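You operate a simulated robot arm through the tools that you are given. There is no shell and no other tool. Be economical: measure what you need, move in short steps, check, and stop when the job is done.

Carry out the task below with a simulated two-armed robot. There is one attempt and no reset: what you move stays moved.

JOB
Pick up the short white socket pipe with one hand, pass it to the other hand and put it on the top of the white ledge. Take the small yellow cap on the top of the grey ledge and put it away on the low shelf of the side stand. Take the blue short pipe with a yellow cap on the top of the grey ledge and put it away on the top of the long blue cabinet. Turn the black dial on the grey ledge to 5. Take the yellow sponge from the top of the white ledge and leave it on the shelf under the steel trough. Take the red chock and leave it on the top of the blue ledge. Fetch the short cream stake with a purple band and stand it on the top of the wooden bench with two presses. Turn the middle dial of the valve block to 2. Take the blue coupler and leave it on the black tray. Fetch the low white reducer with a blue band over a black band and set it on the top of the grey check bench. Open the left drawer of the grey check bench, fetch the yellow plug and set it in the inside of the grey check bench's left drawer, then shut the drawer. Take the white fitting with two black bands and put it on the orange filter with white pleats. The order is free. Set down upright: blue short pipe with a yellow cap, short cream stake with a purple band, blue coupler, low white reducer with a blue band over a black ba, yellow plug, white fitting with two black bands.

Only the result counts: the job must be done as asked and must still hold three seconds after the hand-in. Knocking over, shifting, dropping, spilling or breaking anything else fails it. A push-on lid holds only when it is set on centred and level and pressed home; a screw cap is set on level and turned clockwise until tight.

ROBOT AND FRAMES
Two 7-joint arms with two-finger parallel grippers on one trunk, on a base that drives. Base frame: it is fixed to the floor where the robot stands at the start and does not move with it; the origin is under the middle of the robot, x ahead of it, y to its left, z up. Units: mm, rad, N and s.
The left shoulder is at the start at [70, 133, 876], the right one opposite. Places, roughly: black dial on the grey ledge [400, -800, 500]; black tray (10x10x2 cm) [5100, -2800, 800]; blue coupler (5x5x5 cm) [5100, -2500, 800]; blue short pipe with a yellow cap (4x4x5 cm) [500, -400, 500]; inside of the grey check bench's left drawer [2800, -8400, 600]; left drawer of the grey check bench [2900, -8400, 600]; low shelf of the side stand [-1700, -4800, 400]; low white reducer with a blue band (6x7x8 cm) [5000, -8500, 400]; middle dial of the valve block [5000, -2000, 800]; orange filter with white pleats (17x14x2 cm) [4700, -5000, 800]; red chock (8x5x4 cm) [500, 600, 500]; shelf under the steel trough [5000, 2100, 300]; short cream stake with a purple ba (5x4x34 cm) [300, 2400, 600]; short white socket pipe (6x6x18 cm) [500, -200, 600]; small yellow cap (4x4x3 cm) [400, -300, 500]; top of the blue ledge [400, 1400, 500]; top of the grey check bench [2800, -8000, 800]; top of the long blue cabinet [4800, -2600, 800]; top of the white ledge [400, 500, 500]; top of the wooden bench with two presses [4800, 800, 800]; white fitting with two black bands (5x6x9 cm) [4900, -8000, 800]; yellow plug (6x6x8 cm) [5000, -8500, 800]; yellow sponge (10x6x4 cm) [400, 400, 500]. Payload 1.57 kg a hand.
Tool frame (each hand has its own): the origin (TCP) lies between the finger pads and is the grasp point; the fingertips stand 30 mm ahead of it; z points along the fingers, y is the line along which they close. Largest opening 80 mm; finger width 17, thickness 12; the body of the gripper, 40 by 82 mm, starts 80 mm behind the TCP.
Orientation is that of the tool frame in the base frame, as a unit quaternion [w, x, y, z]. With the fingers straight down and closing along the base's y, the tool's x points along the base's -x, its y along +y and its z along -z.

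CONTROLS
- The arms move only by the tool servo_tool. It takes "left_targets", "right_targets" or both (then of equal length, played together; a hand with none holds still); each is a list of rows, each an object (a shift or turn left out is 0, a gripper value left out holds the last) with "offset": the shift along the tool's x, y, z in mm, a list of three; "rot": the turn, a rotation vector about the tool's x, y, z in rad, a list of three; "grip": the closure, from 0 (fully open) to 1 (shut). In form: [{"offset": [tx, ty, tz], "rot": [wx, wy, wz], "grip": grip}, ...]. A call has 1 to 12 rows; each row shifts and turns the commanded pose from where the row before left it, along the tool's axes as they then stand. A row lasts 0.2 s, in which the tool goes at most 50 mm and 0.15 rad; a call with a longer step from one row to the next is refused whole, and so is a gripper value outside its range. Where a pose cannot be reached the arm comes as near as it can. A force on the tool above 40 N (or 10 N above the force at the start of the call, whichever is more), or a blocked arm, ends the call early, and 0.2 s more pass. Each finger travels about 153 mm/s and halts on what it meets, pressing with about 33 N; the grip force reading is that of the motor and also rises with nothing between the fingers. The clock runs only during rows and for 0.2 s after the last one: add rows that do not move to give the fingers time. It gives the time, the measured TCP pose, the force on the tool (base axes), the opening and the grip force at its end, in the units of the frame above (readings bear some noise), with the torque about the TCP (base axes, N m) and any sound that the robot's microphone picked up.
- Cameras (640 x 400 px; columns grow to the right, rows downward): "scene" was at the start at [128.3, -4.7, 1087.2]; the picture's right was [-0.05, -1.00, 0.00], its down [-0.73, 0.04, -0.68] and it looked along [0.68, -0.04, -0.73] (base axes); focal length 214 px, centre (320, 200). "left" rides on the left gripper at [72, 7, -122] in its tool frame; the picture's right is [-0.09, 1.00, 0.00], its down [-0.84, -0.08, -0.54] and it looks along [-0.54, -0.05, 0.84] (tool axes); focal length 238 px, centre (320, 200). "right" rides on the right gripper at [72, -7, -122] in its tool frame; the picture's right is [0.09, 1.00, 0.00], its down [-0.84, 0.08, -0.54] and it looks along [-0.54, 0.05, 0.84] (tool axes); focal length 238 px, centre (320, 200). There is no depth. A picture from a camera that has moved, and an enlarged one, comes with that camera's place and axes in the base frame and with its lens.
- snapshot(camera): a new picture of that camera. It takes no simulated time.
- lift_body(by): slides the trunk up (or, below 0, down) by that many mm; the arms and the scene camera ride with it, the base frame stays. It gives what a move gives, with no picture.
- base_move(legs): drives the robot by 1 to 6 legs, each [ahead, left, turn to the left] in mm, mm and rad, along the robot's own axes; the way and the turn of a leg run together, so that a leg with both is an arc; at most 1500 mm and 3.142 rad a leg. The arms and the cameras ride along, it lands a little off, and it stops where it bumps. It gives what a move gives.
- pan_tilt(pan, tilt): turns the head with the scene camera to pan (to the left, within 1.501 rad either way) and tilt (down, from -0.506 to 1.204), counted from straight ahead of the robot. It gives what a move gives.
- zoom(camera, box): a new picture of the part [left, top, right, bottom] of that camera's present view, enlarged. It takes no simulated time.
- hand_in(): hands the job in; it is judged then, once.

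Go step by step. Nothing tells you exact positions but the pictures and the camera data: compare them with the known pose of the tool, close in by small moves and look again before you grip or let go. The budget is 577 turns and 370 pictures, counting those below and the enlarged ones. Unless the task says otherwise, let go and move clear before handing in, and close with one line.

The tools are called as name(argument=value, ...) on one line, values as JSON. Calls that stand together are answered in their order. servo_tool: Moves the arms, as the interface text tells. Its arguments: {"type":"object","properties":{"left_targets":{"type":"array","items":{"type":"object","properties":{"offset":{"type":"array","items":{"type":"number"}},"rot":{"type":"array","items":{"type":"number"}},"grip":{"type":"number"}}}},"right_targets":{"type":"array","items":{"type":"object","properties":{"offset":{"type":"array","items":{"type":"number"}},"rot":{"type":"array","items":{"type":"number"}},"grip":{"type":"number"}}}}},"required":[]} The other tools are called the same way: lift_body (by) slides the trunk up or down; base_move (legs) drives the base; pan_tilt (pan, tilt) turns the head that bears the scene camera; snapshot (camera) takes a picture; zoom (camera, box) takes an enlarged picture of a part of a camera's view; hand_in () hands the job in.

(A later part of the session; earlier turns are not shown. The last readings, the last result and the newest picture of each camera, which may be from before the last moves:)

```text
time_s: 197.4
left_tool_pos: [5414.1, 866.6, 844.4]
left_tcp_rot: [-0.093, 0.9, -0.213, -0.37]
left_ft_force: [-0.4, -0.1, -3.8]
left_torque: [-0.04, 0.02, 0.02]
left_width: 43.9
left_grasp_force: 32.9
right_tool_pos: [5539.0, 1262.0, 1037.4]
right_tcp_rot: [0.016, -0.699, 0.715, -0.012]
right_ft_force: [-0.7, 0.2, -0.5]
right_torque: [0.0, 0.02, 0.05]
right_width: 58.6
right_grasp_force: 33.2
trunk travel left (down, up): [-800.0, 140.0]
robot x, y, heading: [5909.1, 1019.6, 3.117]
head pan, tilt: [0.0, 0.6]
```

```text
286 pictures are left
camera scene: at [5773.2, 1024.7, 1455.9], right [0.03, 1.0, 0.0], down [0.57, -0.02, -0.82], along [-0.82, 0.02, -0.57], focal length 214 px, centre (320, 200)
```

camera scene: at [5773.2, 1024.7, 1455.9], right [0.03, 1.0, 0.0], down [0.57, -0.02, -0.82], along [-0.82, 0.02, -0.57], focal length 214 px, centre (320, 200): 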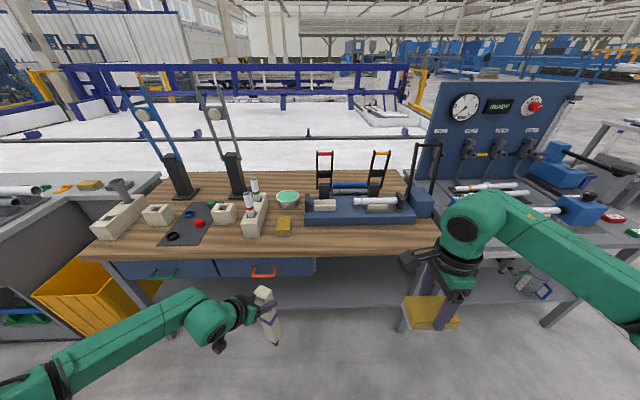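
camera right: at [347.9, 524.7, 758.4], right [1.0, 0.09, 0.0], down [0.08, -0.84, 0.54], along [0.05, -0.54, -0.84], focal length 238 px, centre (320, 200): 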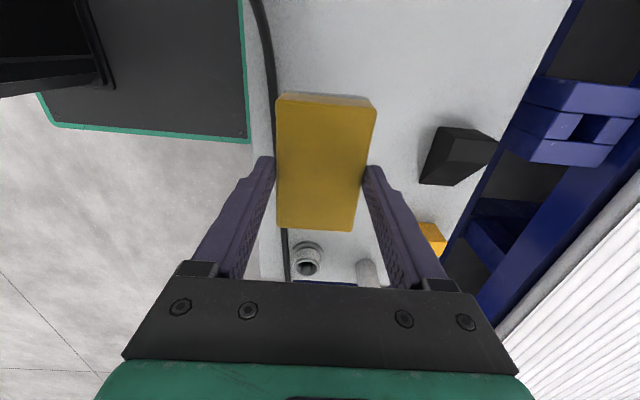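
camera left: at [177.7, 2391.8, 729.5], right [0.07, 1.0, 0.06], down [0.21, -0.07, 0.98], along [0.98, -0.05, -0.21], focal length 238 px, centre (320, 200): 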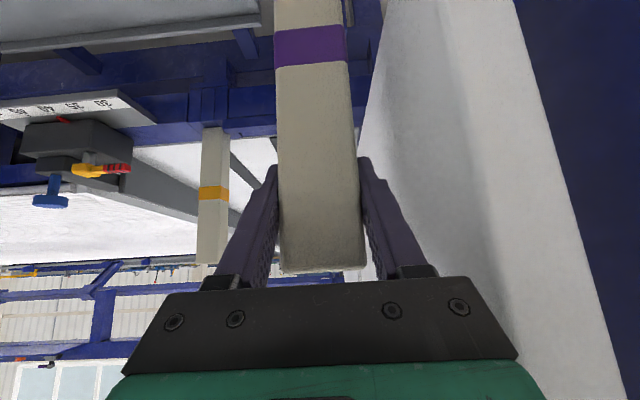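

The bench has a free spot near its front edge at about (5120,1050). Raise the trunk and left hand so the stake's foot clears z=800, then drive closer.

lift_body(by=140)

servo_tool(left_targets=[{"offset": [-31, 0, -31]}, {"offset": [-31, 0, -31]}, {"offset": [-31, 0, -31]}, {"offset": [-31, 0, -31]}, {}])

snapshot(camera="scene")

```text
time_s: 199.0
left_tool_pos: [5414.0, 866.8, 983.4]
left_tcp_rot: [-0.093, 0.899, -0.213, -0.37]
left_ft_force: [-0.5, -0.6, -2.7]
left_torque: [0.0, -0.01, -0.04]
left_width: 43.9
left_grasp_force: 32.9
right_tool_pos: [5539.2, 1261.3, 1177.1]
right_tcp_rot: [0.016, -0.698, 0.715, -0.011]
right_ft_force: [0.5, -0.3, -0.3]
right_torque: [-0.01, 0.03, 0.05]
right_width: 59.2
right_grasp_force: 33.5
trunk travel left (down, up): [-940.0, 0.0]
robot x, y, heading: [5911.4, 1019.9, 3.116]
head pan, tilt: [0.0, 0.6]
```

```text
time_s: 200.2
left_tool_pos: [5409.3, 864.5, 1160.2]
left_tcp_rot: [-0.093, 0.9, -0.213, -0.369]
left_ft_force: [0.8, 0.6, -2.7]
left_torque: [-0.02, 0.01, -0.04]
left_width: 44.0
left_grasp_force: 33.2
right_tool_pos: [5540.0, 1261.2, 1176.7]
right_tcp_rot: [0.016, -0.699, 0.715, -0.011]
right_ft_force: [-0.1, 0.8, -0.1]
right_torque: [0.0, 0.01, 0.02]
right_width: 58.7
right_grasp_force: 33.3
trunk travel left (down, up): [-940.0, 0.0]
robot x, y, heading: [5911.6, 1022.1, 3.114]
head pan, tilt: [0.0, 0.6]
```

```text
285 pictures are left
camera scene: at [5773.1, 1024.3, 1595.9], right [0.03, 1.0, 0.0], down [0.57, -0.02, -0.82], along [-0.82, 0.02, -0.57], focal length 214 px, centre (320, 200)
```

scene: 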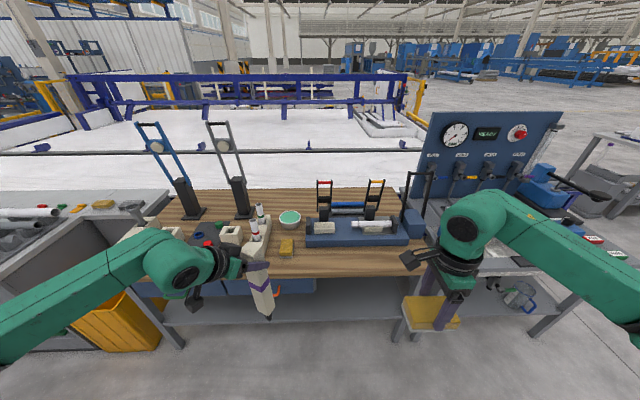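

The stake's foot is at ≈875, the bench top ≈810. Move right 185 mm and forward 250 mm.

base_move(legs=[[0, -185, 0], [250, 0, 0]])

snapshot(camera="scene")

snapshot(camera="left")

```text
time_s: 203.2
left_tool_pos: [5169.8, 1052.1, 1159.7]
left_tcp_rot: [-0.092, 0.9, -0.21, -0.372]
left_ft_force: [0.1, 0.3, -3.1]
left_torque: [-0.02, -0.01, 0.01]
left_width: 43.7
left_grasp_force: 33.5
right_tool_pos: [5297.5, 1449.5, 1178.4]
right_tcp_rot: [0.015, -0.702, 0.712, -0.01]
right_ft_force: [0.8, -0.1, 0.3]
right_torque: [0.04, 0.03, -0.01]
right_width: 58.9
right_grasp_force: 33.1
trunk travel left (down, up): [-940.0, 0.0]
robot x, y, heading: [5671.9, 1213.5, 3.122]
head pan, tilt: [0.0, 0.6]
```

```text
284 pictures are left
camera scene: at [5533.9, 1214.5, 1596.4], right [0.02, 1.0, 0.0], down [0.56, -0.01, -0.83], along [-0.83, 0.02, -0.56], focal length 214 px, centre (320, 200)
```

scene: 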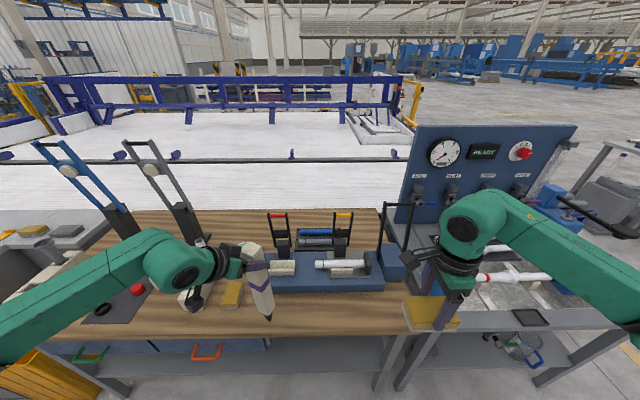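

```text
283 pictures are left
camera left: at [5290.0, 983.7, 1195.4], right [-0.5, -0.86, 0.06], down [-0.16, 0.15, 0.98], along [-0.85, 0.48, -0.21], focal length 238 px, centre (320, 200)
```

left: 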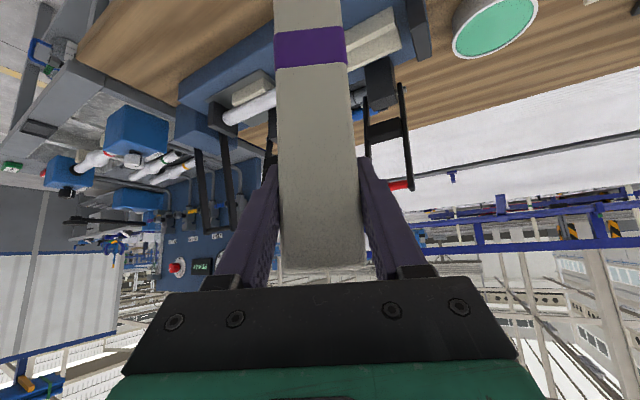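

Forward another 40 mm with the base, then lower with the trunk.

base_move(legs=[[42, 0, 0]])

lift_body(by=-50)

zoom(camera="scene", box=[180, 220, 400, 360])

```text
time_s: 204.1
left_tool_pos: [5133.4, 1051.2, 1163.0]
left_tcp_rot: [-0.091, 0.899, -0.21, -0.373]
left_ft_force: [0.9, -0.1, -3.0]
left_torque: [0.0, -0.02, 0.02]
left_width: 43.7
left_grasp_force: 33.0
right_tool_pos: [5259.8, 1450.6, 1179.4]
right_tcp_rot: [0.013, -0.702, 0.712, -0.009]
right_ft_force: [0.6, 0.3, -0.6]
right_torque: [0.0, 0.08, 0.0]
right_width: 58.5
right_grasp_force: 32.6
trunk travel left (down, up): [-940.0, 0.0]
robot x, y, heading: [5626.9, 1212.6, 3.122]
head pan, tilt: [0.0, 0.6]
```

```text
time_s: 205.0
left_tool_pos: [5124.2, 1052.2, 1108.2]
left_tcp_rot: [-0.093, 0.9, -0.21, -0.369]
left_ft_force: [0.0, -0.2, -3.1]
left_torque: [-0.01, -0.01, 0.0]
left_width: 43.8
left_grasp_force: 33.0
right_tool_pos: [5251.7, 1450.6, 1127.3]
right_tcp_rot: [0.016, -0.702, 0.712, -0.012]
right_ft_force: [0.1, -0.8, -1.0]
right_torque: [-0.04, 0.03, -0.01]
right_width: 58.6
right_grasp_force: 32.9
trunk travel left (down, up): [-890.0, 50.0]
robot x, y, heading: [5630.7, 1214.3, 3.126]
head pan, tilt: [0.0, 0.6]
```

```text
2.86 times, centred on (290, 290) of scene
camera zoom: at [5486.1, 1215.5, 1545.7], right [0.02, 1.0, 0.0], down [0.57, -0.01, -0.82], along [-0.82, 0.02, -0.57], focal length 613 px, centre (406, -57)
```

zoom: 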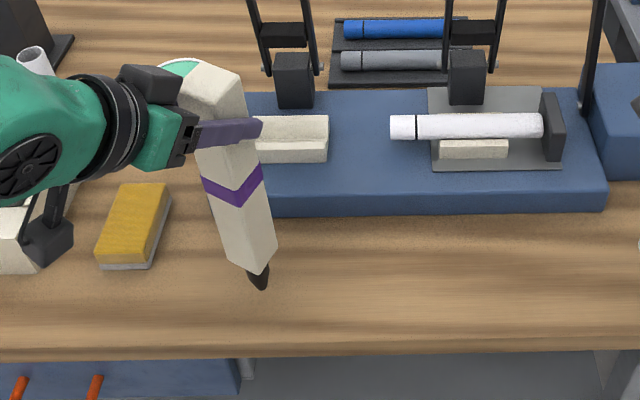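

There appears to be a dark tip at the stake's foot; look closer.

zoom(camera="scene", box=[240, 280, 300, 320])

```text
10.00 times, centred on (270, 300) of scene
camera zoom: at [5486.1, 1215.5, 1545.7], right [0.02, 1.0, 0.0], down [0.57, -0.01, -0.82], along [-0.82, 0.02, -0.57], focal length 2145 px, centre (820, -800)
```

zoom: 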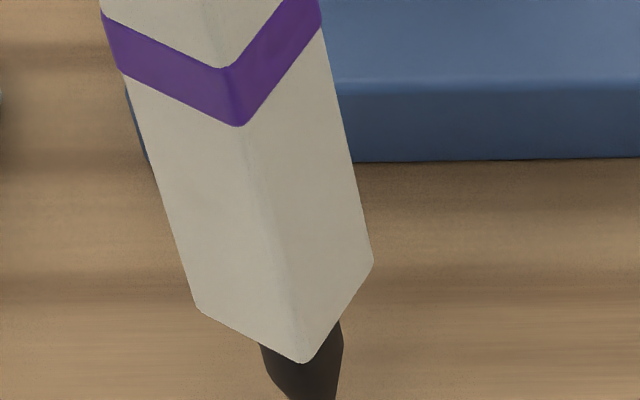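

The stake has a dark tenon as its foot, now almost at the bench. Lower in small steps while watching the force.

lift_body(by=-6)

zoom(camera="scene", box=[220, 250, 320, 330])

```text
time_s: 205.6
left_tool_pos: [5124.3, 1052.5, 1102.6]
left_tcp_rot: [-0.093, 0.9, -0.21, -0.37]
left_ft_force: [-0.6, 0.5, -4.0]
left_torque: [0.0, -0.05, 0.01]
left_width: 44.0
left_grasp_force: 33.3
right_tool_pos: [5251.7, 1450.0, 1121.5]
right_tcp_rot: [0.017, -0.702, 0.712, -0.011]
right_ft_force: [-0.2, -0.2, -0.8]
right_torque: [-0.01, -0.01, -0.02]
right_width: 58.7
right_grasp_force: 32.5
trunk travel left (down, up): [-884.0, 56.0]
robot x, y, heading: [5626.3, 1211.8, 3.121]
head pan, tilt: [0.0, 0.6]
```

```text
5.00 times, centred on (270, 290) of scene
camera zoom: at [5487.0, 1215.6, 1539.8], right [0.02, 1.0, 0.0], down [0.57, -0.01, -0.82], along [-0.82, 0.02, -0.57], focal length 1072 px, centre (570, -250)
```

zoom: 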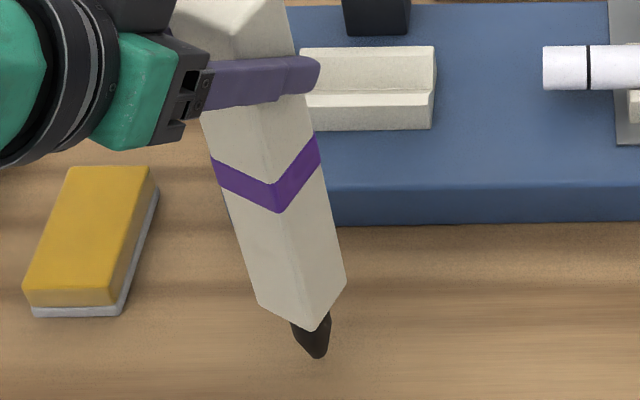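

Continue lowering in 4 mm steps.

lift_body(by=-4)

lift_body(by=-3)

```text
time_s: 206.1
left_tool_pos: [5125.6, 1051.6, 1098.8]
left_tcp_rot: [-0.093, 0.9, -0.21, -0.37]
left_ft_force: [0.3, 0.7, -2.7]
left_torque: [-0.02, -0.01, -0.02]
left_width: 43.8
left_grasp_force: 33.0
right_tool_pos: [5252.6, 1451.4, 1117.7]
right_tcp_rot: [0.016, -0.702, 0.712, -0.011]
right_ft_force: [0.9, 0.0, 0.1]
right_torque: [0.03, -0.01, 0.02]
right_width: 58.7
right_grasp_force: 32.7
trunk travel left (down, up): [-880.0, 60.0]
robot x, y, heading: [5625.6, 1215.4, 3.131]
head pan, tilt: [0.0, 0.6]
```

```text
time_s: 206.6
left_tool_pos: [5126.0, 1050.9, 1095.3]
left_tcp_rot: [-0.093, 0.9, -0.21, -0.369]
left_ft_force: [0.1, -0.5, -2.9]
left_torque: [0.02, -0.01, 0.03]
left_width: 43.9
left_grasp_force: 33.0
right_tool_pos: [5253.0, 1450.5, 1113.4]
right_tcp_rot: [0.016, -0.703, 0.711, -0.011]
right_ft_force: [0.1, 0.0, -0.1]
right_torque: [0.03, -0.03, -0.02]
right_width: 58.7
right_grasp_force: 33.2
trunk travel left (down, up): [-877.0, 63.0]
robot x, y, heading: [5630.5, 1212.8, 3.128]
head pan, tilt: [0.0, 0.6]
```

lift_body(by=-4)

lift_body(by=-4)

zoom(camera="scene", box=[220, 250, 320, 330])

```text
time_s: 207.1
left_tool_pos: [5125.4, 1051.8, 1092.5]
left_tcp_rot: [-0.092, 0.9, -0.21, -0.37]
left_ft_force: [0.3, -0.4, -0.3]
left_torque: [-0.05, -0.06, 0.01]
left_width: 43.9
left_grasp_force: 32.8
right_tool_pos: [5253.0, 1449.2, 1109.8]
right_tcp_rot: [0.016, -0.702, 0.712, -0.011]
right_ft_force: [-0.2, 0.7, 0.8]
right_torque: [0.01, -0.02, 0.01]
right_width: 58.5
right_grasp_force: 33.6
trunk travel left (down, up): [-873.0, 67.0]
robot x, y, heading: [5629.3, 1215.5, 3.128]
head pan, tilt: [0.0, 0.6]
```

```text
time_s: 207.7
left_tool_pos: [5128.6, 1052.6, 1092.5]
left_tcp_rot: [-0.092, 0.899, -0.21, -0.374]
left_ft_force: [1.9, -3.4, 20.3]
left_torque: [-0.74, -0.53, 0.05]
left_width: 43.8
left_grasp_force: 32.6
right_tool_pos: [5256.2, 1450.7, 1108.3]
right_tcp_rot: [0.015, -0.702, 0.712, -0.009]
right_ft_force: [0.0, 0.2, -0.3]
right_torque: [0.0, -0.04, -0.05]
right_width: 58.7
right_grasp_force: 32.6
trunk travel left (down, up): [-869.0, 71.0]
robot x, y, heading: [5629.5, 1218.7, 3.124]
head pan, tilt: [0.0, 0.6]
```

```text
5.00 times, centred on (270, 290) of scene
camera zoom: at [5492.5, 1216.4, 1525.7], right [0.02, 1.0, 0.0], down [0.56, -0.01, -0.83], along [-0.83, 0.01, -0.56], focal length 1072 px, centre (570, -250)
```

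zoom: 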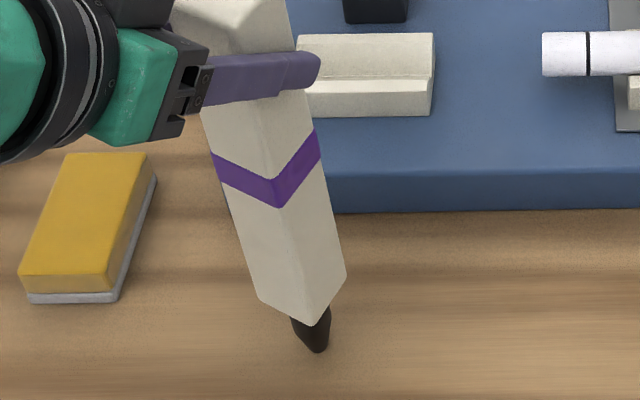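

Contact. Ease off 3 mm, then open the fingers only slightly and check whether it stands.

lift_body(by=3.5)

servo_tool(left_targets=[{"grip": 0.42}, {"grip": 0.42}, {}])

zoom(camera="scene", box=[220, 230, 320, 330])

snapshot(camera="left")

```text
time_s: 208.2
left_tool_pos: [5126.7, 1053.1, 1091.5]
left_tcp_rot: [-0.092, 0.9, -0.21, -0.371]
left_ft_force: [-4.3, 0.2, 8.6]
left_torque: [0.14, 1.16, -0.03]
left_width: 43.8
left_grasp_force: 33.1
right_tool_pos: [5252.1, 1451.1, 1110.0]
right_tcp_rot: [0.016, -0.702, 0.712, -0.011]
right_ft_force: [1.1, -0.1, -0.4]
right_torque: [0.02, 0.02, -0.04]
right_width: 59.0
right_grasp_force: 33.1
trunk travel left (down, up): [-872.0, 68.0]
robot x, y, heading: [5629.3, 1215.2, 3.124]
head pan, tilt: [0.0, 0.6]
```

```text
time_s: 209.0
left_tool_pos: [5126.5, 1053.1, 1091.7]
left_tcp_rot: [-0.09, 0.901, -0.209, -0.37]
left_ft_force: [-0.3, 0.8, -0.1]
left_torque: [0.0, -0.01, 0.04]
left_width: 46.4
left_grasp_force: 0.1
right_tool_pos: [5252.9, 1450.6, 1110.2]
right_tcp_rot: [0.015, -0.701, 0.713, -0.011]
right_ft_force: [0.5, -0.7, -0.5]
right_torque: [-0.03, 0.05, -0.01]
right_width: 58.8
right_grasp_force: 32.6
trunk travel left (down, up): [-872.0, 68.0]
robot x, y, heading: [5632.4, 1213.0, 3.126]
head pan, tilt: [0.0, 0.6]
```

```text
4.00 times, centred on (270, 280) of scene
camera zoom: at [5488.6, 1215.7, 1528.5], right [0.02, 1.0, 0.0], down [0.56, -0.01, -0.82], along [-0.82, 0.02, -0.57], focal length 858 px, centre (520, -120)
```

zoom: 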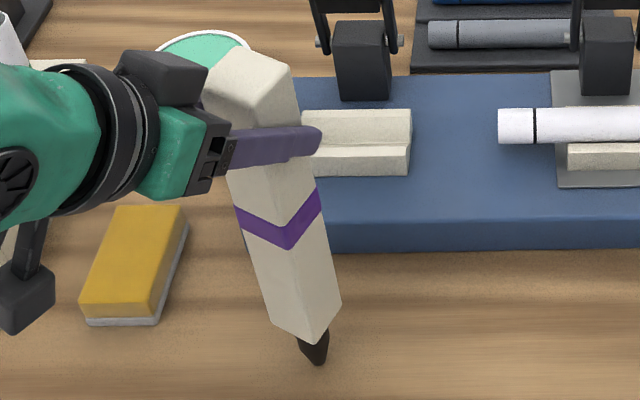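

```text
277 pictures are left
camera left: at [5245.9, 984.9, 1126.9], right [-0.5, -0.86, 0.05], down [-0.16, 0.15, 0.97], along [-0.85, 0.48, -0.22], focal length 238 px, centre (320, 200)
```

left: 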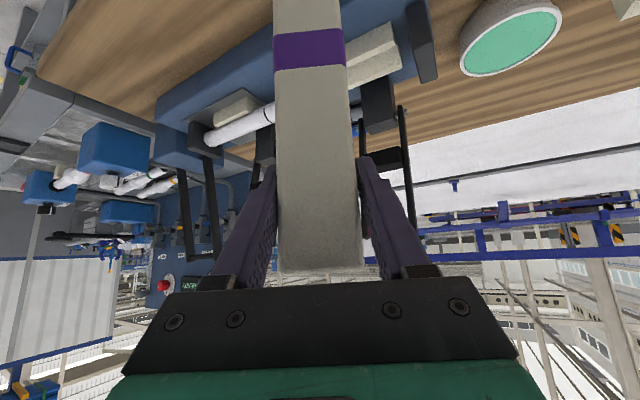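

It seems to stand. Wait about two seconds with the fingers slightly open and look again.

servo_tool(left_targets=[{"grip": 0.38}, {}, {}, {}, {}, {}, {}, {}, {}, {}])

zoom(camera="scene", box=[220, 230, 320, 330])

snapshot(camera="left")

```text
time_s: 211.2
left_tool_pos: [5125.6, 1051.6, 1092.4]
left_tcp_rot: [-0.092, 0.901, -0.21, -0.37]
left_ft_force: [1.0, 0.2, -0.8]
left_torque: [-0.02, 0.01, 0.02]
left_width: 49.7
left_grasp_force: 0.0
right_tool_pos: [5252.6, 1450.5, 1109.8]
right_tcp_rot: [0.016, -0.703, 0.711, -0.011]
right_ft_force: [0.2, 0.3, 0.1]
right_torque: [0.01, 0.0, -0.05]
right_width: 58.7
right_grasp_force: 32.9
trunk travel left (down, up): [-872.0, 68.0]
robot x, y, heading: [5629.2, 1215.4, 3.124]
head pan, tilt: [0.0, 0.6]
```

```text
4.00 times, centred on (270, 280) of scene
camera zoom: at [5488.6, 1215.8, 1528.5], right [0.02, 1.0, 0.0], down [0.56, -0.01, -0.82], along [-0.82, 0.02, -0.57], focal length 858 px, centre (520, -120)
```

zoom: 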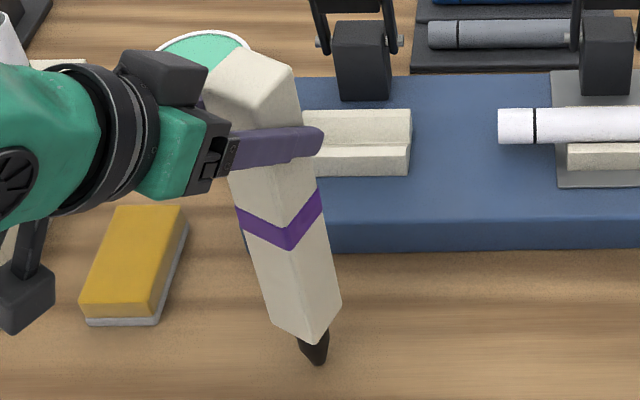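

```text
275 pictures are left
camera left: at [5245.7, 985.0, 1127.1], right [-0.5, -0.86, 0.05], down [-0.16, 0.15, 0.97], along [-0.85, 0.48, -0.22], focal length 238 px, centre (320, 200)
```

left: 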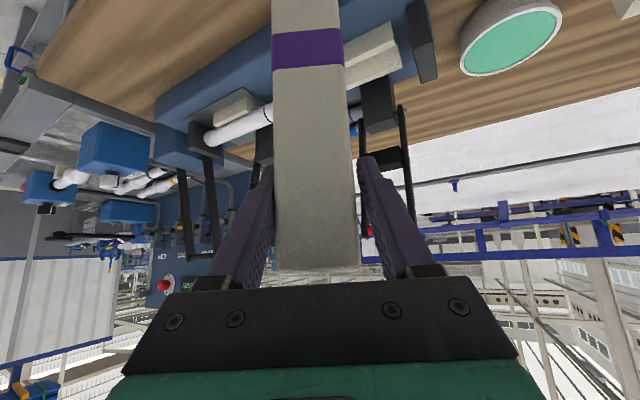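

Open a bit more and wait again.

servo_tool(left_targets=[{"grip": 0.3}, {}, {}, {}, {}, {}, {}, {}, {}, {}])

snapshot(camera="left")

```text
time_s: 213.4
left_tool_pos: [5125.5, 1053.6, 1091.9]
left_tcp_rot: [-0.092, 0.9, -0.21, -0.37]
left_ft_force: [1.4, 0.2, 0.1]
left_torque: [0.02, -0.02, 0.03]
left_width: 56.1
left_grasp_force: 0.0
right_tool_pos: [5253.0, 1449.8, 1109.9]
right_tcp_rot: [0.016, -0.702, 0.712, -0.011]
right_ft_force: [0.1, 0.6, -0.5]
right_torque: [0.0, 0.02, 0.03]
right_width: 58.8
right_grasp_force: 33.3
trunk travel left (down, up): [-872.0, 68.0]
robot x, y, heading: [5627.1, 1213.5, 3.121]
head pan, tilt: [0.0, 0.6]
```

```text
274 pictures are left
camera left: at [5245.7, 985.0, 1127.1], right [-0.5, -0.86, 0.05], down [-0.16, 0.15, 0.97], along [-0.85, 0.48, -0.22], focal length 238 px, centre (320, 200)
```

left: 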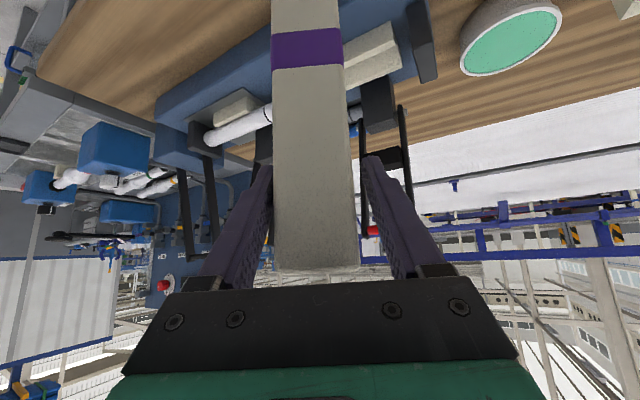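

It stands on its own. Open fully and retreat along the tool axis.

servo_tool(left_targets=[{"grip": 0}, {"grip": 0}, {}, {"offset": [0, 0, -20]}, {"offset": [0, 0, -30]}, {"offset": [0, 0, -40]}, {"offset": [0, 0, -40]}, {"offset": [0, 0, -40]}, {}])

snapshot(camera="scene")

```text
time_s: 215.4
left_tool_pos: [5208.7, 1012.2, 1183.0]
left_tcp_rot: [-0.093, 0.9, -0.21, -0.37]
left_ft_force: [-0.7, -0.1, -0.8]
left_torque: [0.0, -0.05, 0.01]
left_width: 79.7
left_grasp_force: 0.1
left hand out of reach, approached as far as the arm can: row 8
right_tool_pos: [5253.1, 1449.9, 1109.1]
right_tcp_rot: [0.016, -0.702, 0.711, -0.011]
right_ft_force: [0.0, -1.1, -0.4]
right_torque: [0.02, 0.01, 0.02]
right_width: 58.9
right_grasp_force: 33.4
trunk travel left (down, up): [-872.0, 68.0]
robot x, y, heading: [5628.1, 1215.2, 3.122]
head pan, tilt: [0.0, 0.6]
```

```text
273 pictures are left
camera scene: at [5487.6, 1215.4, 1528.4], right [0.02, 1.0, 0.0], down [0.57, -0.01, -0.82], along [-0.82, 0.02, -0.57], focal length 214 px, centre (320, 200)
```

scene: 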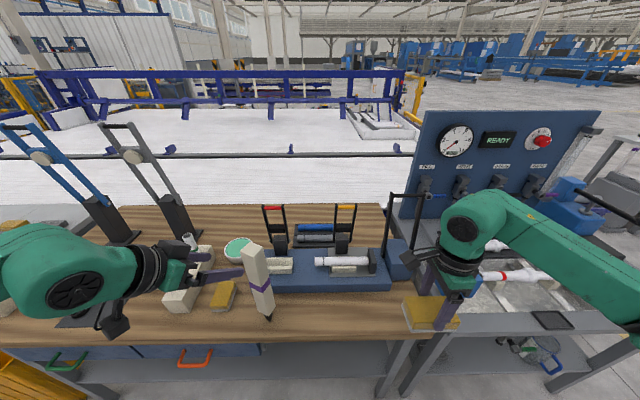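

The stake stands. Back away and then prepare passing the sponge to the left hand.

base_move(legs=[[-400, 0, 0]])

snapshot(camera="scene")

```text
time_s: 217.9
left_tool_pos: [5604.2, 1006.3, 1182.9]
left_tcp_rot: [-0.092, 0.901, -0.211, -0.369]
left_ft_force: [0.3, 0.1, -0.3]
left_torque: [-0.02, 0.0, -0.03]
left_width: 80.1
left_grasp_force: 0.0
right_tool_pos: [5647.9, 1444.4, 1108.3]
right_tcp_rot: [0.015, -0.701, 0.713, -0.012]
right_ft_force: [0.2, -0.5, -0.7]
right_torque: [0.0, 0.0, -0.01]
right_width: 58.6
right_grasp_force: 32.7
trunk travel left (down, up): [-872.0, 68.0]
robot x, y, heading: [6022.0, 1207.0, 3.118]
head pan, tilt: [0.0, 0.6]
```

```text
272 pictures are left
camera scene: at [5882.4, 1208.5, 1528.3], right [0.02, 1.0, 0.0], down [0.57, -0.01, -0.82], along [-0.82, 0.02, -0.57], focal length 214 px, centre (320, 200)
```

scene: 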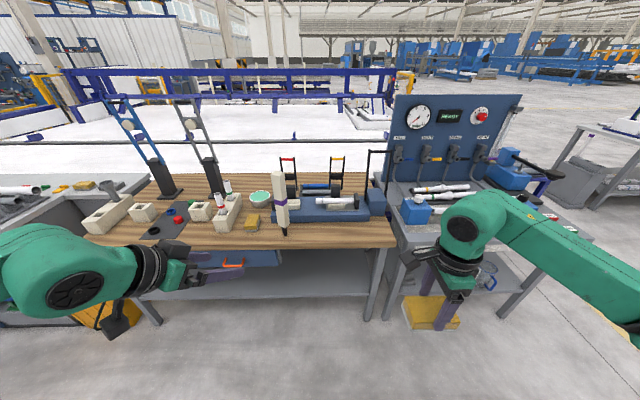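

Stake is standing well. Now turn the left hand to point to the robot's right (world +y), camera up, for taking the sponge.

servo_tool(left_targets=[{"offset": [30, 0, 30]}, {"offset": [30, 0, 30]}, {"rot": [0.0477, 0.0709, -0.1153]}, {"rot": [0.0477, 0.0709, -0.1153]}, {"rot": [0.0477, 0.0709, -0.1153]}, {"rot": [0.0477, 0.0709, -0.1153]}, {"rot": [0.0477, 0.0709, -0.1153]}, {"rot": [0.0477, 0.0709, -0.1153]}, {"rot": [0.0477, 0.0709, -0.1153]}, {"rot": [0.0477, 0.0709, -0.1153]}, {"rot": [0.0477, 0.0709, -0.1153]}, {"rot": [0.0477, 0.0709, -0.1153]}])

servo_tool(left_targets=[{"rot": [0.0477, 0.0709, -0.1153]}, {"rot": [0.0477, 0.0709, -0.1153]}, {"rot": [0.0477, 0.0709, -0.1153]}, {"rot": [0.0477, 0.0709, -0.1153]}, {"rot": [0.0477, 0.0709, -0.1153]}, {"rot": [0.0477, 0.0709, -0.1153]}, {"rot": [0.0477, 0.0709, -0.1153]}, {"rot": [0.0477, 0.0709, -0.1153]}, {"rot": [0.0477, 0.0709, -0.1153]}, {}])

snapshot(camera="left")

snapshot(camera="scene")

```text
time_s: 220.5
left_tool_pos: [5604.7, 1006.7, 1098.5]
left_tcp_rot: [-0.393, 0.889, 0.208, 0.109]
left_ft_force: [0.1, 0.1, 0.0]
left_torque: [0.0, -0.01, 0.01]
left_width: 80.1
left_grasp_force: 0.0
right_tool_pos: [5648.8, 1442.1, 1109.7]
right_tcp_rot: [0.016, -0.702, 0.712, -0.012]
right_ft_force: [-0.2, 0.2, -0.3]
right_torque: [-0.01, -0.03, -0.03]
right_width: 58.8
right_grasp_force: 33.1
trunk travel left (down, up): [-872.0, 68.0]
robot x, y, heading: [6023.4, 1206.1, 3.119]
head pan, tilt: [0.0, 0.6]
```

```text
time_s: 222.7
left_tool_pos: [5605.9, 1007.2, 1097.3]
left_tcp_rot: [-0.5, 0.499, 0.5, 0.501]
left_ft_force: [0.1, 0.1, 0.3]
left_torque: [0.01, -0.01, -0.02]
left_width: 80.0
left_grasp_force: 0.0
right_tool_pos: [5648.7, 1443.2, 1109.7]
right_tcp_rot: [0.016, -0.701, 0.713, -0.011]
right_ft_force: [-0.6, 0.2, -0.7]
right_torque: [0.02, -0.06, 0.0]
right_width: 58.6
right_grasp_force: 33.2
trunk travel left (down, up): [-872.0, 68.0]
robot x, y, heading: [6023.0, 1207.8, 3.127]
head pan, tilt: [0.0, 0.6]
```

```text
271 pictures are left
camera left: at [5612.1, 884.7, 1169.1], right [1.0, 0.0, -0.09], down [-0.08, -0.54, -0.84], along [-0.05, 0.84, -0.54], focal length 238 px, centre (320, 200)
```

left: 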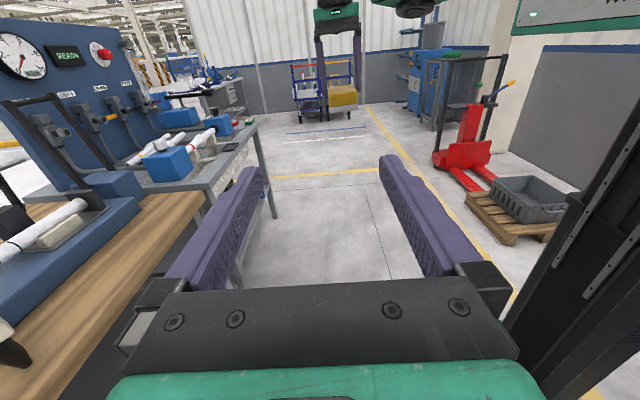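

```text
270 pictures are left
camera scene: at [5884.5, 1208.4, 1528.5], right [0.02, 1.0, 0.0], down [0.57, -0.01, -0.82], along [-0.82, 0.02, -0.57], focal length 214 px, centre (320, 200)
```

scene: 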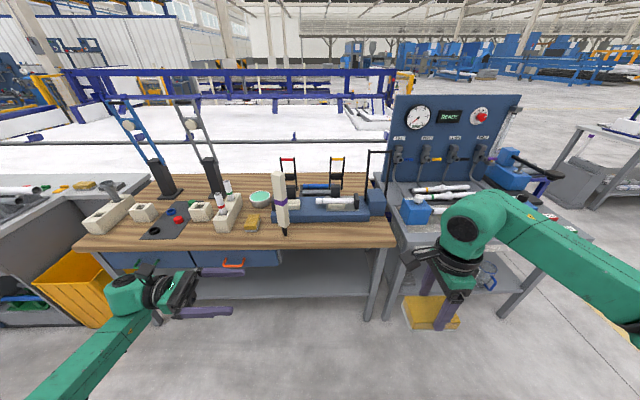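

Bring the right hand (sponge) toward the middle, and the left hand level with the sponge but short of it.

servo_tool(right_targets=[{"offset": [45, 0, 0]}, {"offset": [45, 0, 0]}, {"offset": [45, 0, 0]}, {"offset": [45, 0, 0]}, {}], left_targets=[{"offset": [-10, 14, 30]}, {"offset": [-10, 14, 30]}, {"offset": [-10, 14, 30]}, {"offset": [0, 0, 30]}, {}])

snapshot(camera="left")

```text
time_s: 223.9
left_tool_pos: [5646.3, 1126.9, 1067.9]
left_tcp_rot: [-0.5, 0.5, 0.5, 0.5]
left_ft_force: [-0.1, -0.1, 0.6]
left_torque: [0.0, -0.02, -0.02]
left_width: 80.0
left_grasp_force: 0.1
right_tool_pos: [5645.9, 1264.9, 1108.3]
right_tcp_rot: [0.016, -0.701, 0.713, -0.011]
right_ft_force: [0.7, 1.1, 0.2]
right_torque: [0.0, 0.06, -0.02]
right_width: 58.9
right_grasp_force: 32.9
trunk travel left (down, up): [-872.0, 68.0]
robot x, y, heading: [6028.2, 1207.5, 3.118]
head pan, tilt: [0.0, 0.6]
```

```text
269 pictures are left
camera left: at [5654.4, 1005.0, 1139.6], right [1.0, 0.0, -0.09], down [-0.08, -0.54, -0.84], along [-0.05, 0.84, -0.54], focal length 238 px, centre (320, 200)
```

left: 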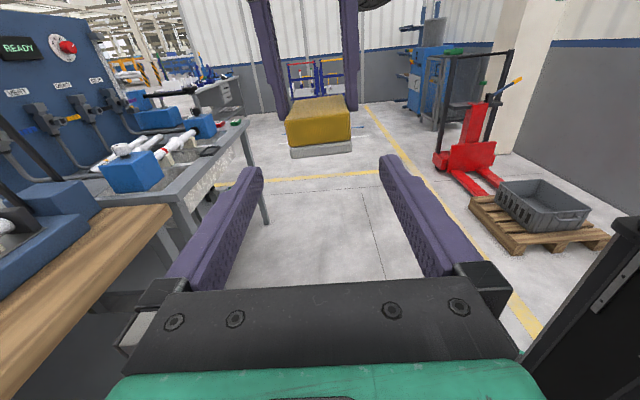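

Aligned with the sponge's end. Advance 93 mm and close the left hand.

servo_tool(left_targets=[{"offset": [0, 0, 45]}, {"offset": [0, 0, 35]}, {"offset": [0, 0, 13]}, {}, {"grip": 1}, {"grip": 1}, {"grip": 1}, {"grip": 1}])

snapshot(camera="left")

```text
time_s: 225.7
left_tool_pos: [5646.7, 1218.4, 1068.4]
left_tcp_rot: [0.501, -0.499, -0.5, -0.5]
left_ft_force: [4.9, 1.6, 1.5]
left_torque: [0.06, -0.34, -0.6]
left_width: 59.5
left_grasp_force: 33.3
right_tool_pos: [5644.8, 1264.0, 1110.1]
right_tcp_rot: [0.016, -0.701, 0.713, -0.01]
right_ft_force: [-5.8, -1.1, -0.9]
right_torque: [0.02, 0.56, 0.35]
right_width: 58.7
right_grasp_force: 32.0
trunk travel left (down, up): [-872.0, 68.0]
robot x, y, heading: [6024.0, 1206.5, 3.12]
head pan, tilt: [0.0, 0.6]
```

```text
268 pictures are left
camera left: at [5653.0, 1096.7, 1139.2], right [1.0, 0.0, -0.09], down [-0.08, -0.54, -0.84], along [-0.05, 0.84, -0.54], focal length 238 px, centre (320, 200)
```

left: 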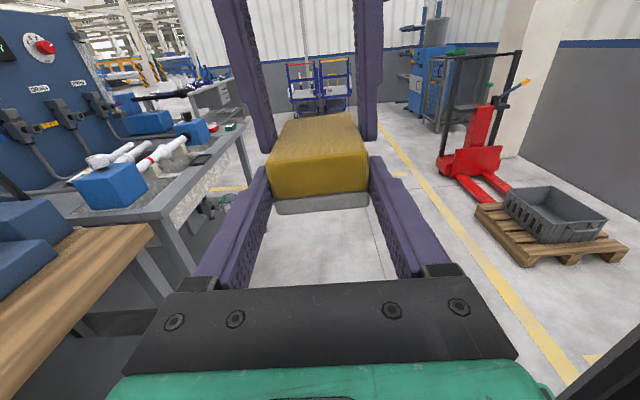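

Both hold the sponge. Open the right and raise it away; then turn it aside.

servo_tool(right_targets=[{"grip": 0}, {"grip": 0}, {"grip": 0}, {"offset": [0, 0, -30]}, {"offset": [-30, 0, -40]}, {"offset": [-45, 0, 0]}, {"offset": [-45, 0, 0]}, {"offset": [-45, 0, 0]}, {"offset": [-45, 0, 0]}, {}])

servo_tool(left_targets=[{"rot": [0.1428, 0, 0]}, {"rot": [0.1428, 0, 0]}, {"rot": [0.1428, 0, 0]}, {"rot": [0.1428, 0, 0]}, {"rot": [0.1428, 0, 0]}, {"rot": [0.1428, 0, 0]}, {"rot": [0.1428, 0, 0]}, {"rot": [0.1428, 0, 0]}, {"rot": [0.1428, 0, 0]}, {"rot": [0.1428, 0, 0]}, {"rot": [0.1428, 0, 0]}, {}])

snapshot(camera="scene")

snapshot(camera="left")

```text
time_s: 227.9
left_tool_pos: [5645.8, 1219.3, 1067.9]
left_tcp_rot: [0.501, -0.499, -0.5, -0.499]
left_ft_force: [-0.4, -0.1, -0.5]
left_torque: [-0.05, 0.02, 0.03]
left_width: 58.9
left_grasp_force: 32.7
right_tool_pos: [5646.9, 1473.4, 1181.4]
right_tcp_rot: [0.015, -0.702, 0.712, -0.011]
right_ft_force: [-0.3, -0.1, -0.2]
right_torque: [0.05, -0.01, 0.0]
right_width: 80.0
right_grasp_force: 0.1
trunk travel left (down, up): [-872.0, 68.0]
robot x, y, heading: [6024.1, 1204.8, 3.124]
head pan, tilt: [0.0, 0.6]
```

```text
time_s: 229.8
left_tool_pos: [5665.8, 1210.4, 1043.9]
left_tcp_rot: [0.688, -0.236, -0.678, -0.102]
left_ft_force: [-0.3, 0.2, 0.3]
left_torque: [0.0, -0.03, -0.02]
left_width: 59.0
left_grasp_force: 33.2
left hand out of reach, approached as far as the arm can: row 9
right_tool_pos: [5646.5, 1474.0, 1181.1]
right_tcp_rot: [0.015, -0.701, 0.712, -0.011]
right_ft_force: [-0.1, -0.7, -0.2]
right_torque: [0.02, 0.03, 0.01]
right_width: 80.1
right_grasp_force: 0.0
trunk travel left (down, up): [-872.0, 68.0]
robot x, y, heading: [6027.5, 1206.8, 3.115]
head pan, tilt: [0.0, 0.6]
stopped in row 9 (left hand): the arm was blocked; the commanded pose is now the measured one
```

```text
267 pictures are left
camera scene: at [5884.9, 1206.6, 1528.5], right [0.02, 1.0, 0.0], down [0.56, -0.01, -0.83], along [-0.82, 0.02, -0.56], focal length 214 px, centre (320, 200)
```

scene: 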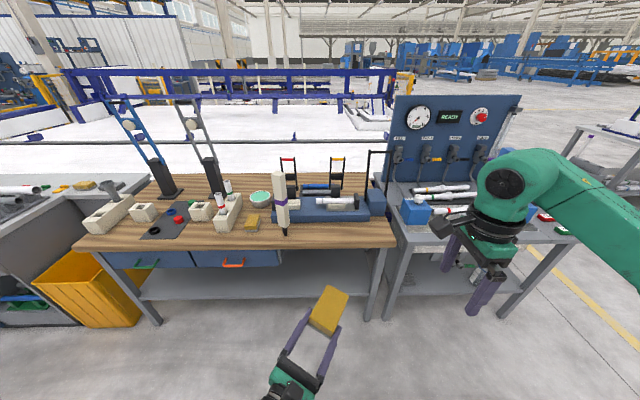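

```text
266 pictures are left
camera left: at [5781.6, 1172.3, 1116.3], right [0.46, 0.84, -0.28], down [0.39, -0.47, -0.79], along [-0.8, 0.25, -0.55], focal length 238 px, centre (320, 200)
```

left: 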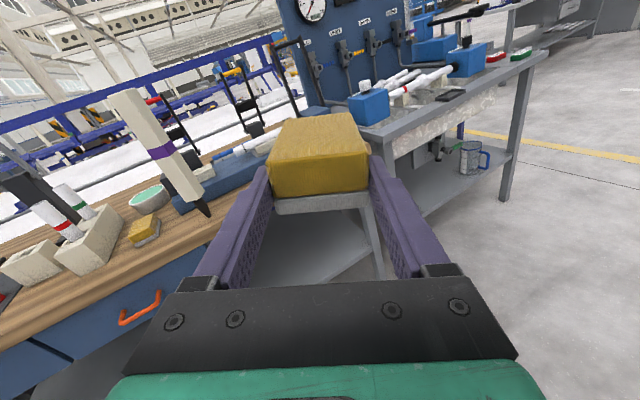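

The wrist was too close to the body. Extend the hand forward 150 mm, then finish turning to point forward and level.

servo_tool(left_targets=[{"offset": [-2, -17, 33]}, {"offset": [-2, -17, 33]}, {"offset": [-2, -17, 33]}, {"offset": [-2, -17, 33]}, {"rot": [0.121, -0.0035, -0.048]}, {"rot": [0.121, -0.0035, -0.048]}, {"rot": [0.121, -0.0035, -0.048]}, {"rot": [0.121, -0.0035, -0.048]}, {}])

snapshot(camera="scene")

```text
time_s: 231.2
left_tool_pos: [5525.8, 1176.6, 1015.0]
left_tcp_rot: [-0.686, 0.233, 0.689, 0.011]
left_ft_force: [0.4, 0.1, -0.6]
left_torque: [0.02, -0.03, -0.05]
left_width: 58.8
left_grasp_force: 33.3
left hand out of reach, approached as far as the arm can: row 6
right_tool_pos: [5647.6, 1474.4, 1182.2]
right_tcp_rot: [0.016, -0.701, 0.713, -0.011]
right_ft_force: [0.6, -1.4, -0.2]
right_torque: [0.01, -0.01, -0.01]
right_width: 80.0
right_grasp_force: 0.1
trunk travel left (down, up): [-872.0, 68.0]
robot x, y, heading: [6022.8, 1210.4, 3.119]
head pan, tilt: [0.0, 0.6]
stopped in row 6 (left hand): the arm was blocked; the commanded pose is now the measured one
```

```text
265 pictures are left
camera scene: at [5886.2, 1206.7, 1528.7], right [0.02, 1.0, 0.0], down [0.56, -0.01, -0.83], along [-0.83, 0.02, -0.56], focal length 214 px, centre (320, 200)
```

scene: 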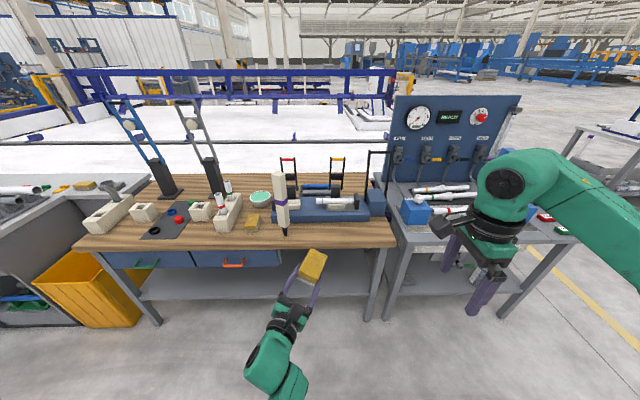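

Shift the hand to the robot's left to free the arm, then finish the turn.

servo_tool(left_targets=[{"offset": [10, -40, 0]}, {"offset": [10, -40, 0]}, {"offset": [10, -40, 0]}, {"offset": [0, -30, 0]}, {"rot": [0.087, 0.001, -0.079]}, {"rot": [0.087, 0.001, -0.079]}, {"rot": [0.087, 0.001, -0.079]}, {"rot": [0.087, 0.001, -0.079]}, {}])

snapshot(camera="scene")

```text
time_s: 233.2
left_tool_pos: [5474.2, 1053.6, 1090.2]
left_tcp_rot: [-0.707, 0.0, 0.708, 0.002]
left_ft_force: [-0.3, -0.3, -0.1]
left_torque: [0.01, 0.0, -0.03]
left_width: 59.0
left_grasp_force: 33.1
right_tool_pos: [5647.1, 1473.2, 1180.9]
right_tcp_rot: [0.016, -0.701, 0.712, -0.011]
right_ft_force: [0.2, -0.5, 0.1]
right_torque: [0.02, 0.03, -0.02]
right_width: 79.8
right_grasp_force: 0.0
trunk travel left (down, up): [-872.0, 68.0]
robot x, y, heading: [6021.9, 1207.6, 3.122]
head pan, tilt: [0.0, 0.6]
```

```text
264 pictures are left
camera scene: at [5884.5, 1208.4, 1528.5], right [0.02, 1.0, 0.0], down [0.56, -0.01, -0.82], along [-0.82, 0.02, -0.57], focal length 214 px, centre (320, 200)
```

scene: 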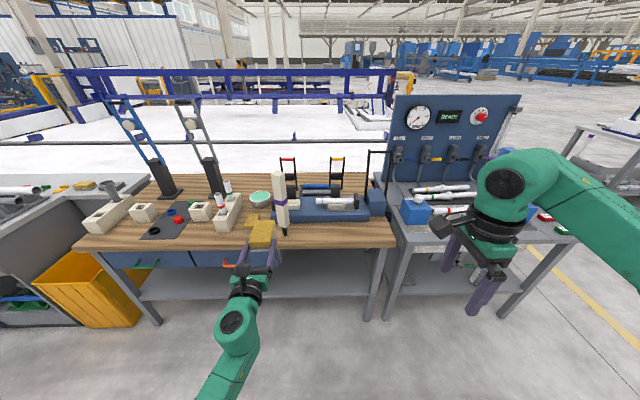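

The left hand now holds the sponge flat, pointing forward. Drive right 1050 mm to face the trough, lower the trunk partly and look at the shelf.

base_move(legs=[[0, -1050, 0]])

lift_body(by=-600)

snapshot(camera="scene")

snapshot(camera="left")

```text
time_s: 238.5
left_tool_pos: [5491.2, 2077.2, 1090.7]
left_tcp_rot: [-0.707, -0.002, 0.707, -0.001]
left_ft_force: [0.9, 0.7, -0.8]
left_torque: [-0.01, -0.03, 0.03]
left_width: 58.9
left_grasp_force: 33.5
right_tool_pos: [5662.7, 2501.4, 1181.3]
right_tcp_rot: [0.016, -0.704, 0.71, -0.011]
right_ft_force: [-0.2, -0.8, -0.7]
right_torque: [-0.01, 0.0, 0.03]
right_width: 79.9
right_grasp_force: 0.0
trunk travel left (down, up): [-872.0, 68.0]
robot x, y, heading: [6041.1, 2233.4, 3.129]
head pan, tilt: [0.0, 0.6]
```

```text
refused: -600 is not a number from -400 to 400
```

```text
263 pictures are left
camera scene: at [5901.4, 2236.8, 1528.5], right [0.01, 1.0, 0.0], down [0.57, -0.01, -0.82], along [-0.82, 0.01, -0.57], focal length 214 px, centre (320, 200)
```

scene: 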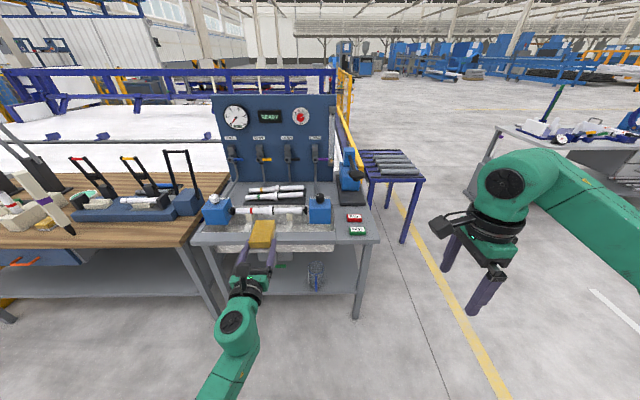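

```text
262 pictures are left
camera left: at [5614.0, 2085.8, 1161.0], right [-0.01, 1.0, -0.09], down [0.54, -0.07, -0.84], along [-0.84, -0.05, -0.54], focal length 238 px, centre (320, 200)
```

left: 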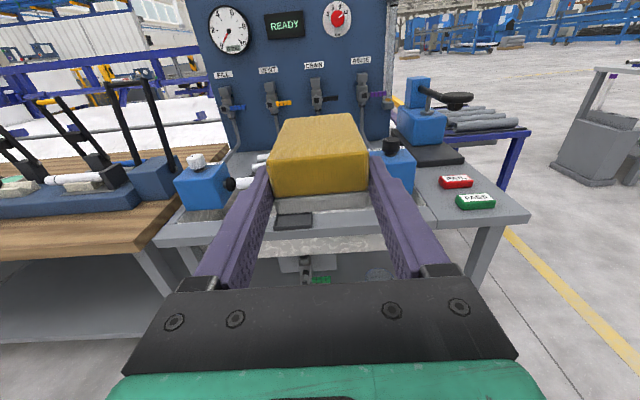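

Lower the trunk in two steps and look under the table.

lift_body(by=-400)

lift_body(by=-150)

snapshot(camera="left")

snapshot(camera="scene")

```text
time_s: 242.4
left_tool_pos: [5491.9, 2080.0, 689.7]
left_tcp_rot: [-0.707, -0.002, 0.707, -0.002]
left_ft_force: [-0.4, 0.2, -0.3]
left_torque: [0.0, -0.02, -0.01]
left_width: 58.9
left_grasp_force: 33.2
right_tool_pos: [5662.0, 2501.6, 781.4]
right_tcp_rot: [0.016, -0.704, 0.71, -0.011]
right_ft_force: [-0.2, -0.5, 0.7]
right_torque: [-0.01, 0.0, 0.0]
right_width: 79.9
right_grasp_force: 0.0
trunk travel left (down, up): [-472.0, 468.0]
robot x, y, heading: [6042.4, 2237.4, 3.132]
head pan, tilt: [0.0, 0.6]
```

```text
time_s: 244.1
left_tool_pos: [5492.1, 2079.2, 540.1]
left_tcp_rot: [0.707, 0.002, -0.707, 0.002]
left_ft_force: [0.3, 0.5, -1.2]
left_torque: [-0.03, 0.0, -0.02]
left_width: 58.9
left_grasp_force: 32.7
right_tool_pos: [5663.2, 2500.8, 631.8]
right_tcp_rot: [0.016, -0.704, 0.71, -0.011]
right_ft_force: [-1.0, -0.6, 0.6]
right_torque: [-0.02, -0.01, 0.02]
right_width: 79.9
right_grasp_force: 0.1
trunk travel left (down, up): [-322.0, 618.0]
robot x, y, heading: [6040.9, 2242.3, 3.132]
head pan, tilt: [0.0, 0.6]
```

```text
261 pictures are left
camera left: at [5614.1, 2086.4, 611.2], right [-0.01, 1.0, -0.09], down [0.54, -0.07, -0.84], along [-0.84, -0.05, -0.54], focal length 238 px, centre (320, 200)
```

left: 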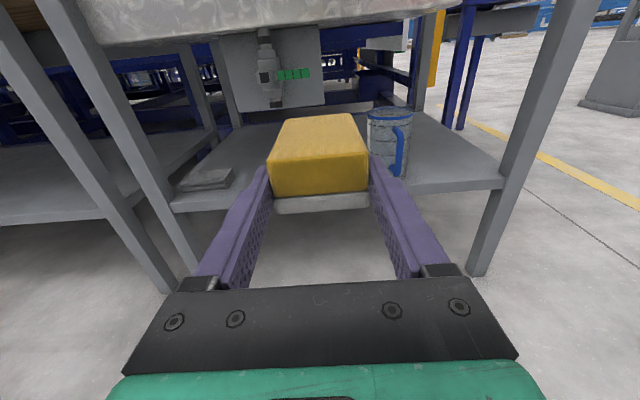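

```text
260 pictures are left
camera scene: at [5901.6, 2237.5, 978.5], right [0.01, 1.0, 0.0], down [0.56, -0.01, -0.83], along [-0.82, 0.01, -0.56], focal length 214 px, centre (320, 200)
```

scene: 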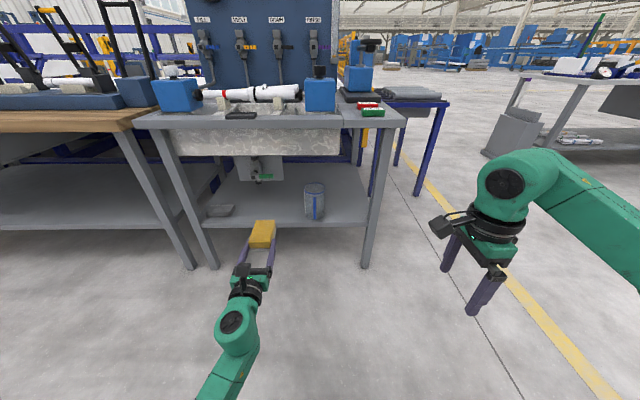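

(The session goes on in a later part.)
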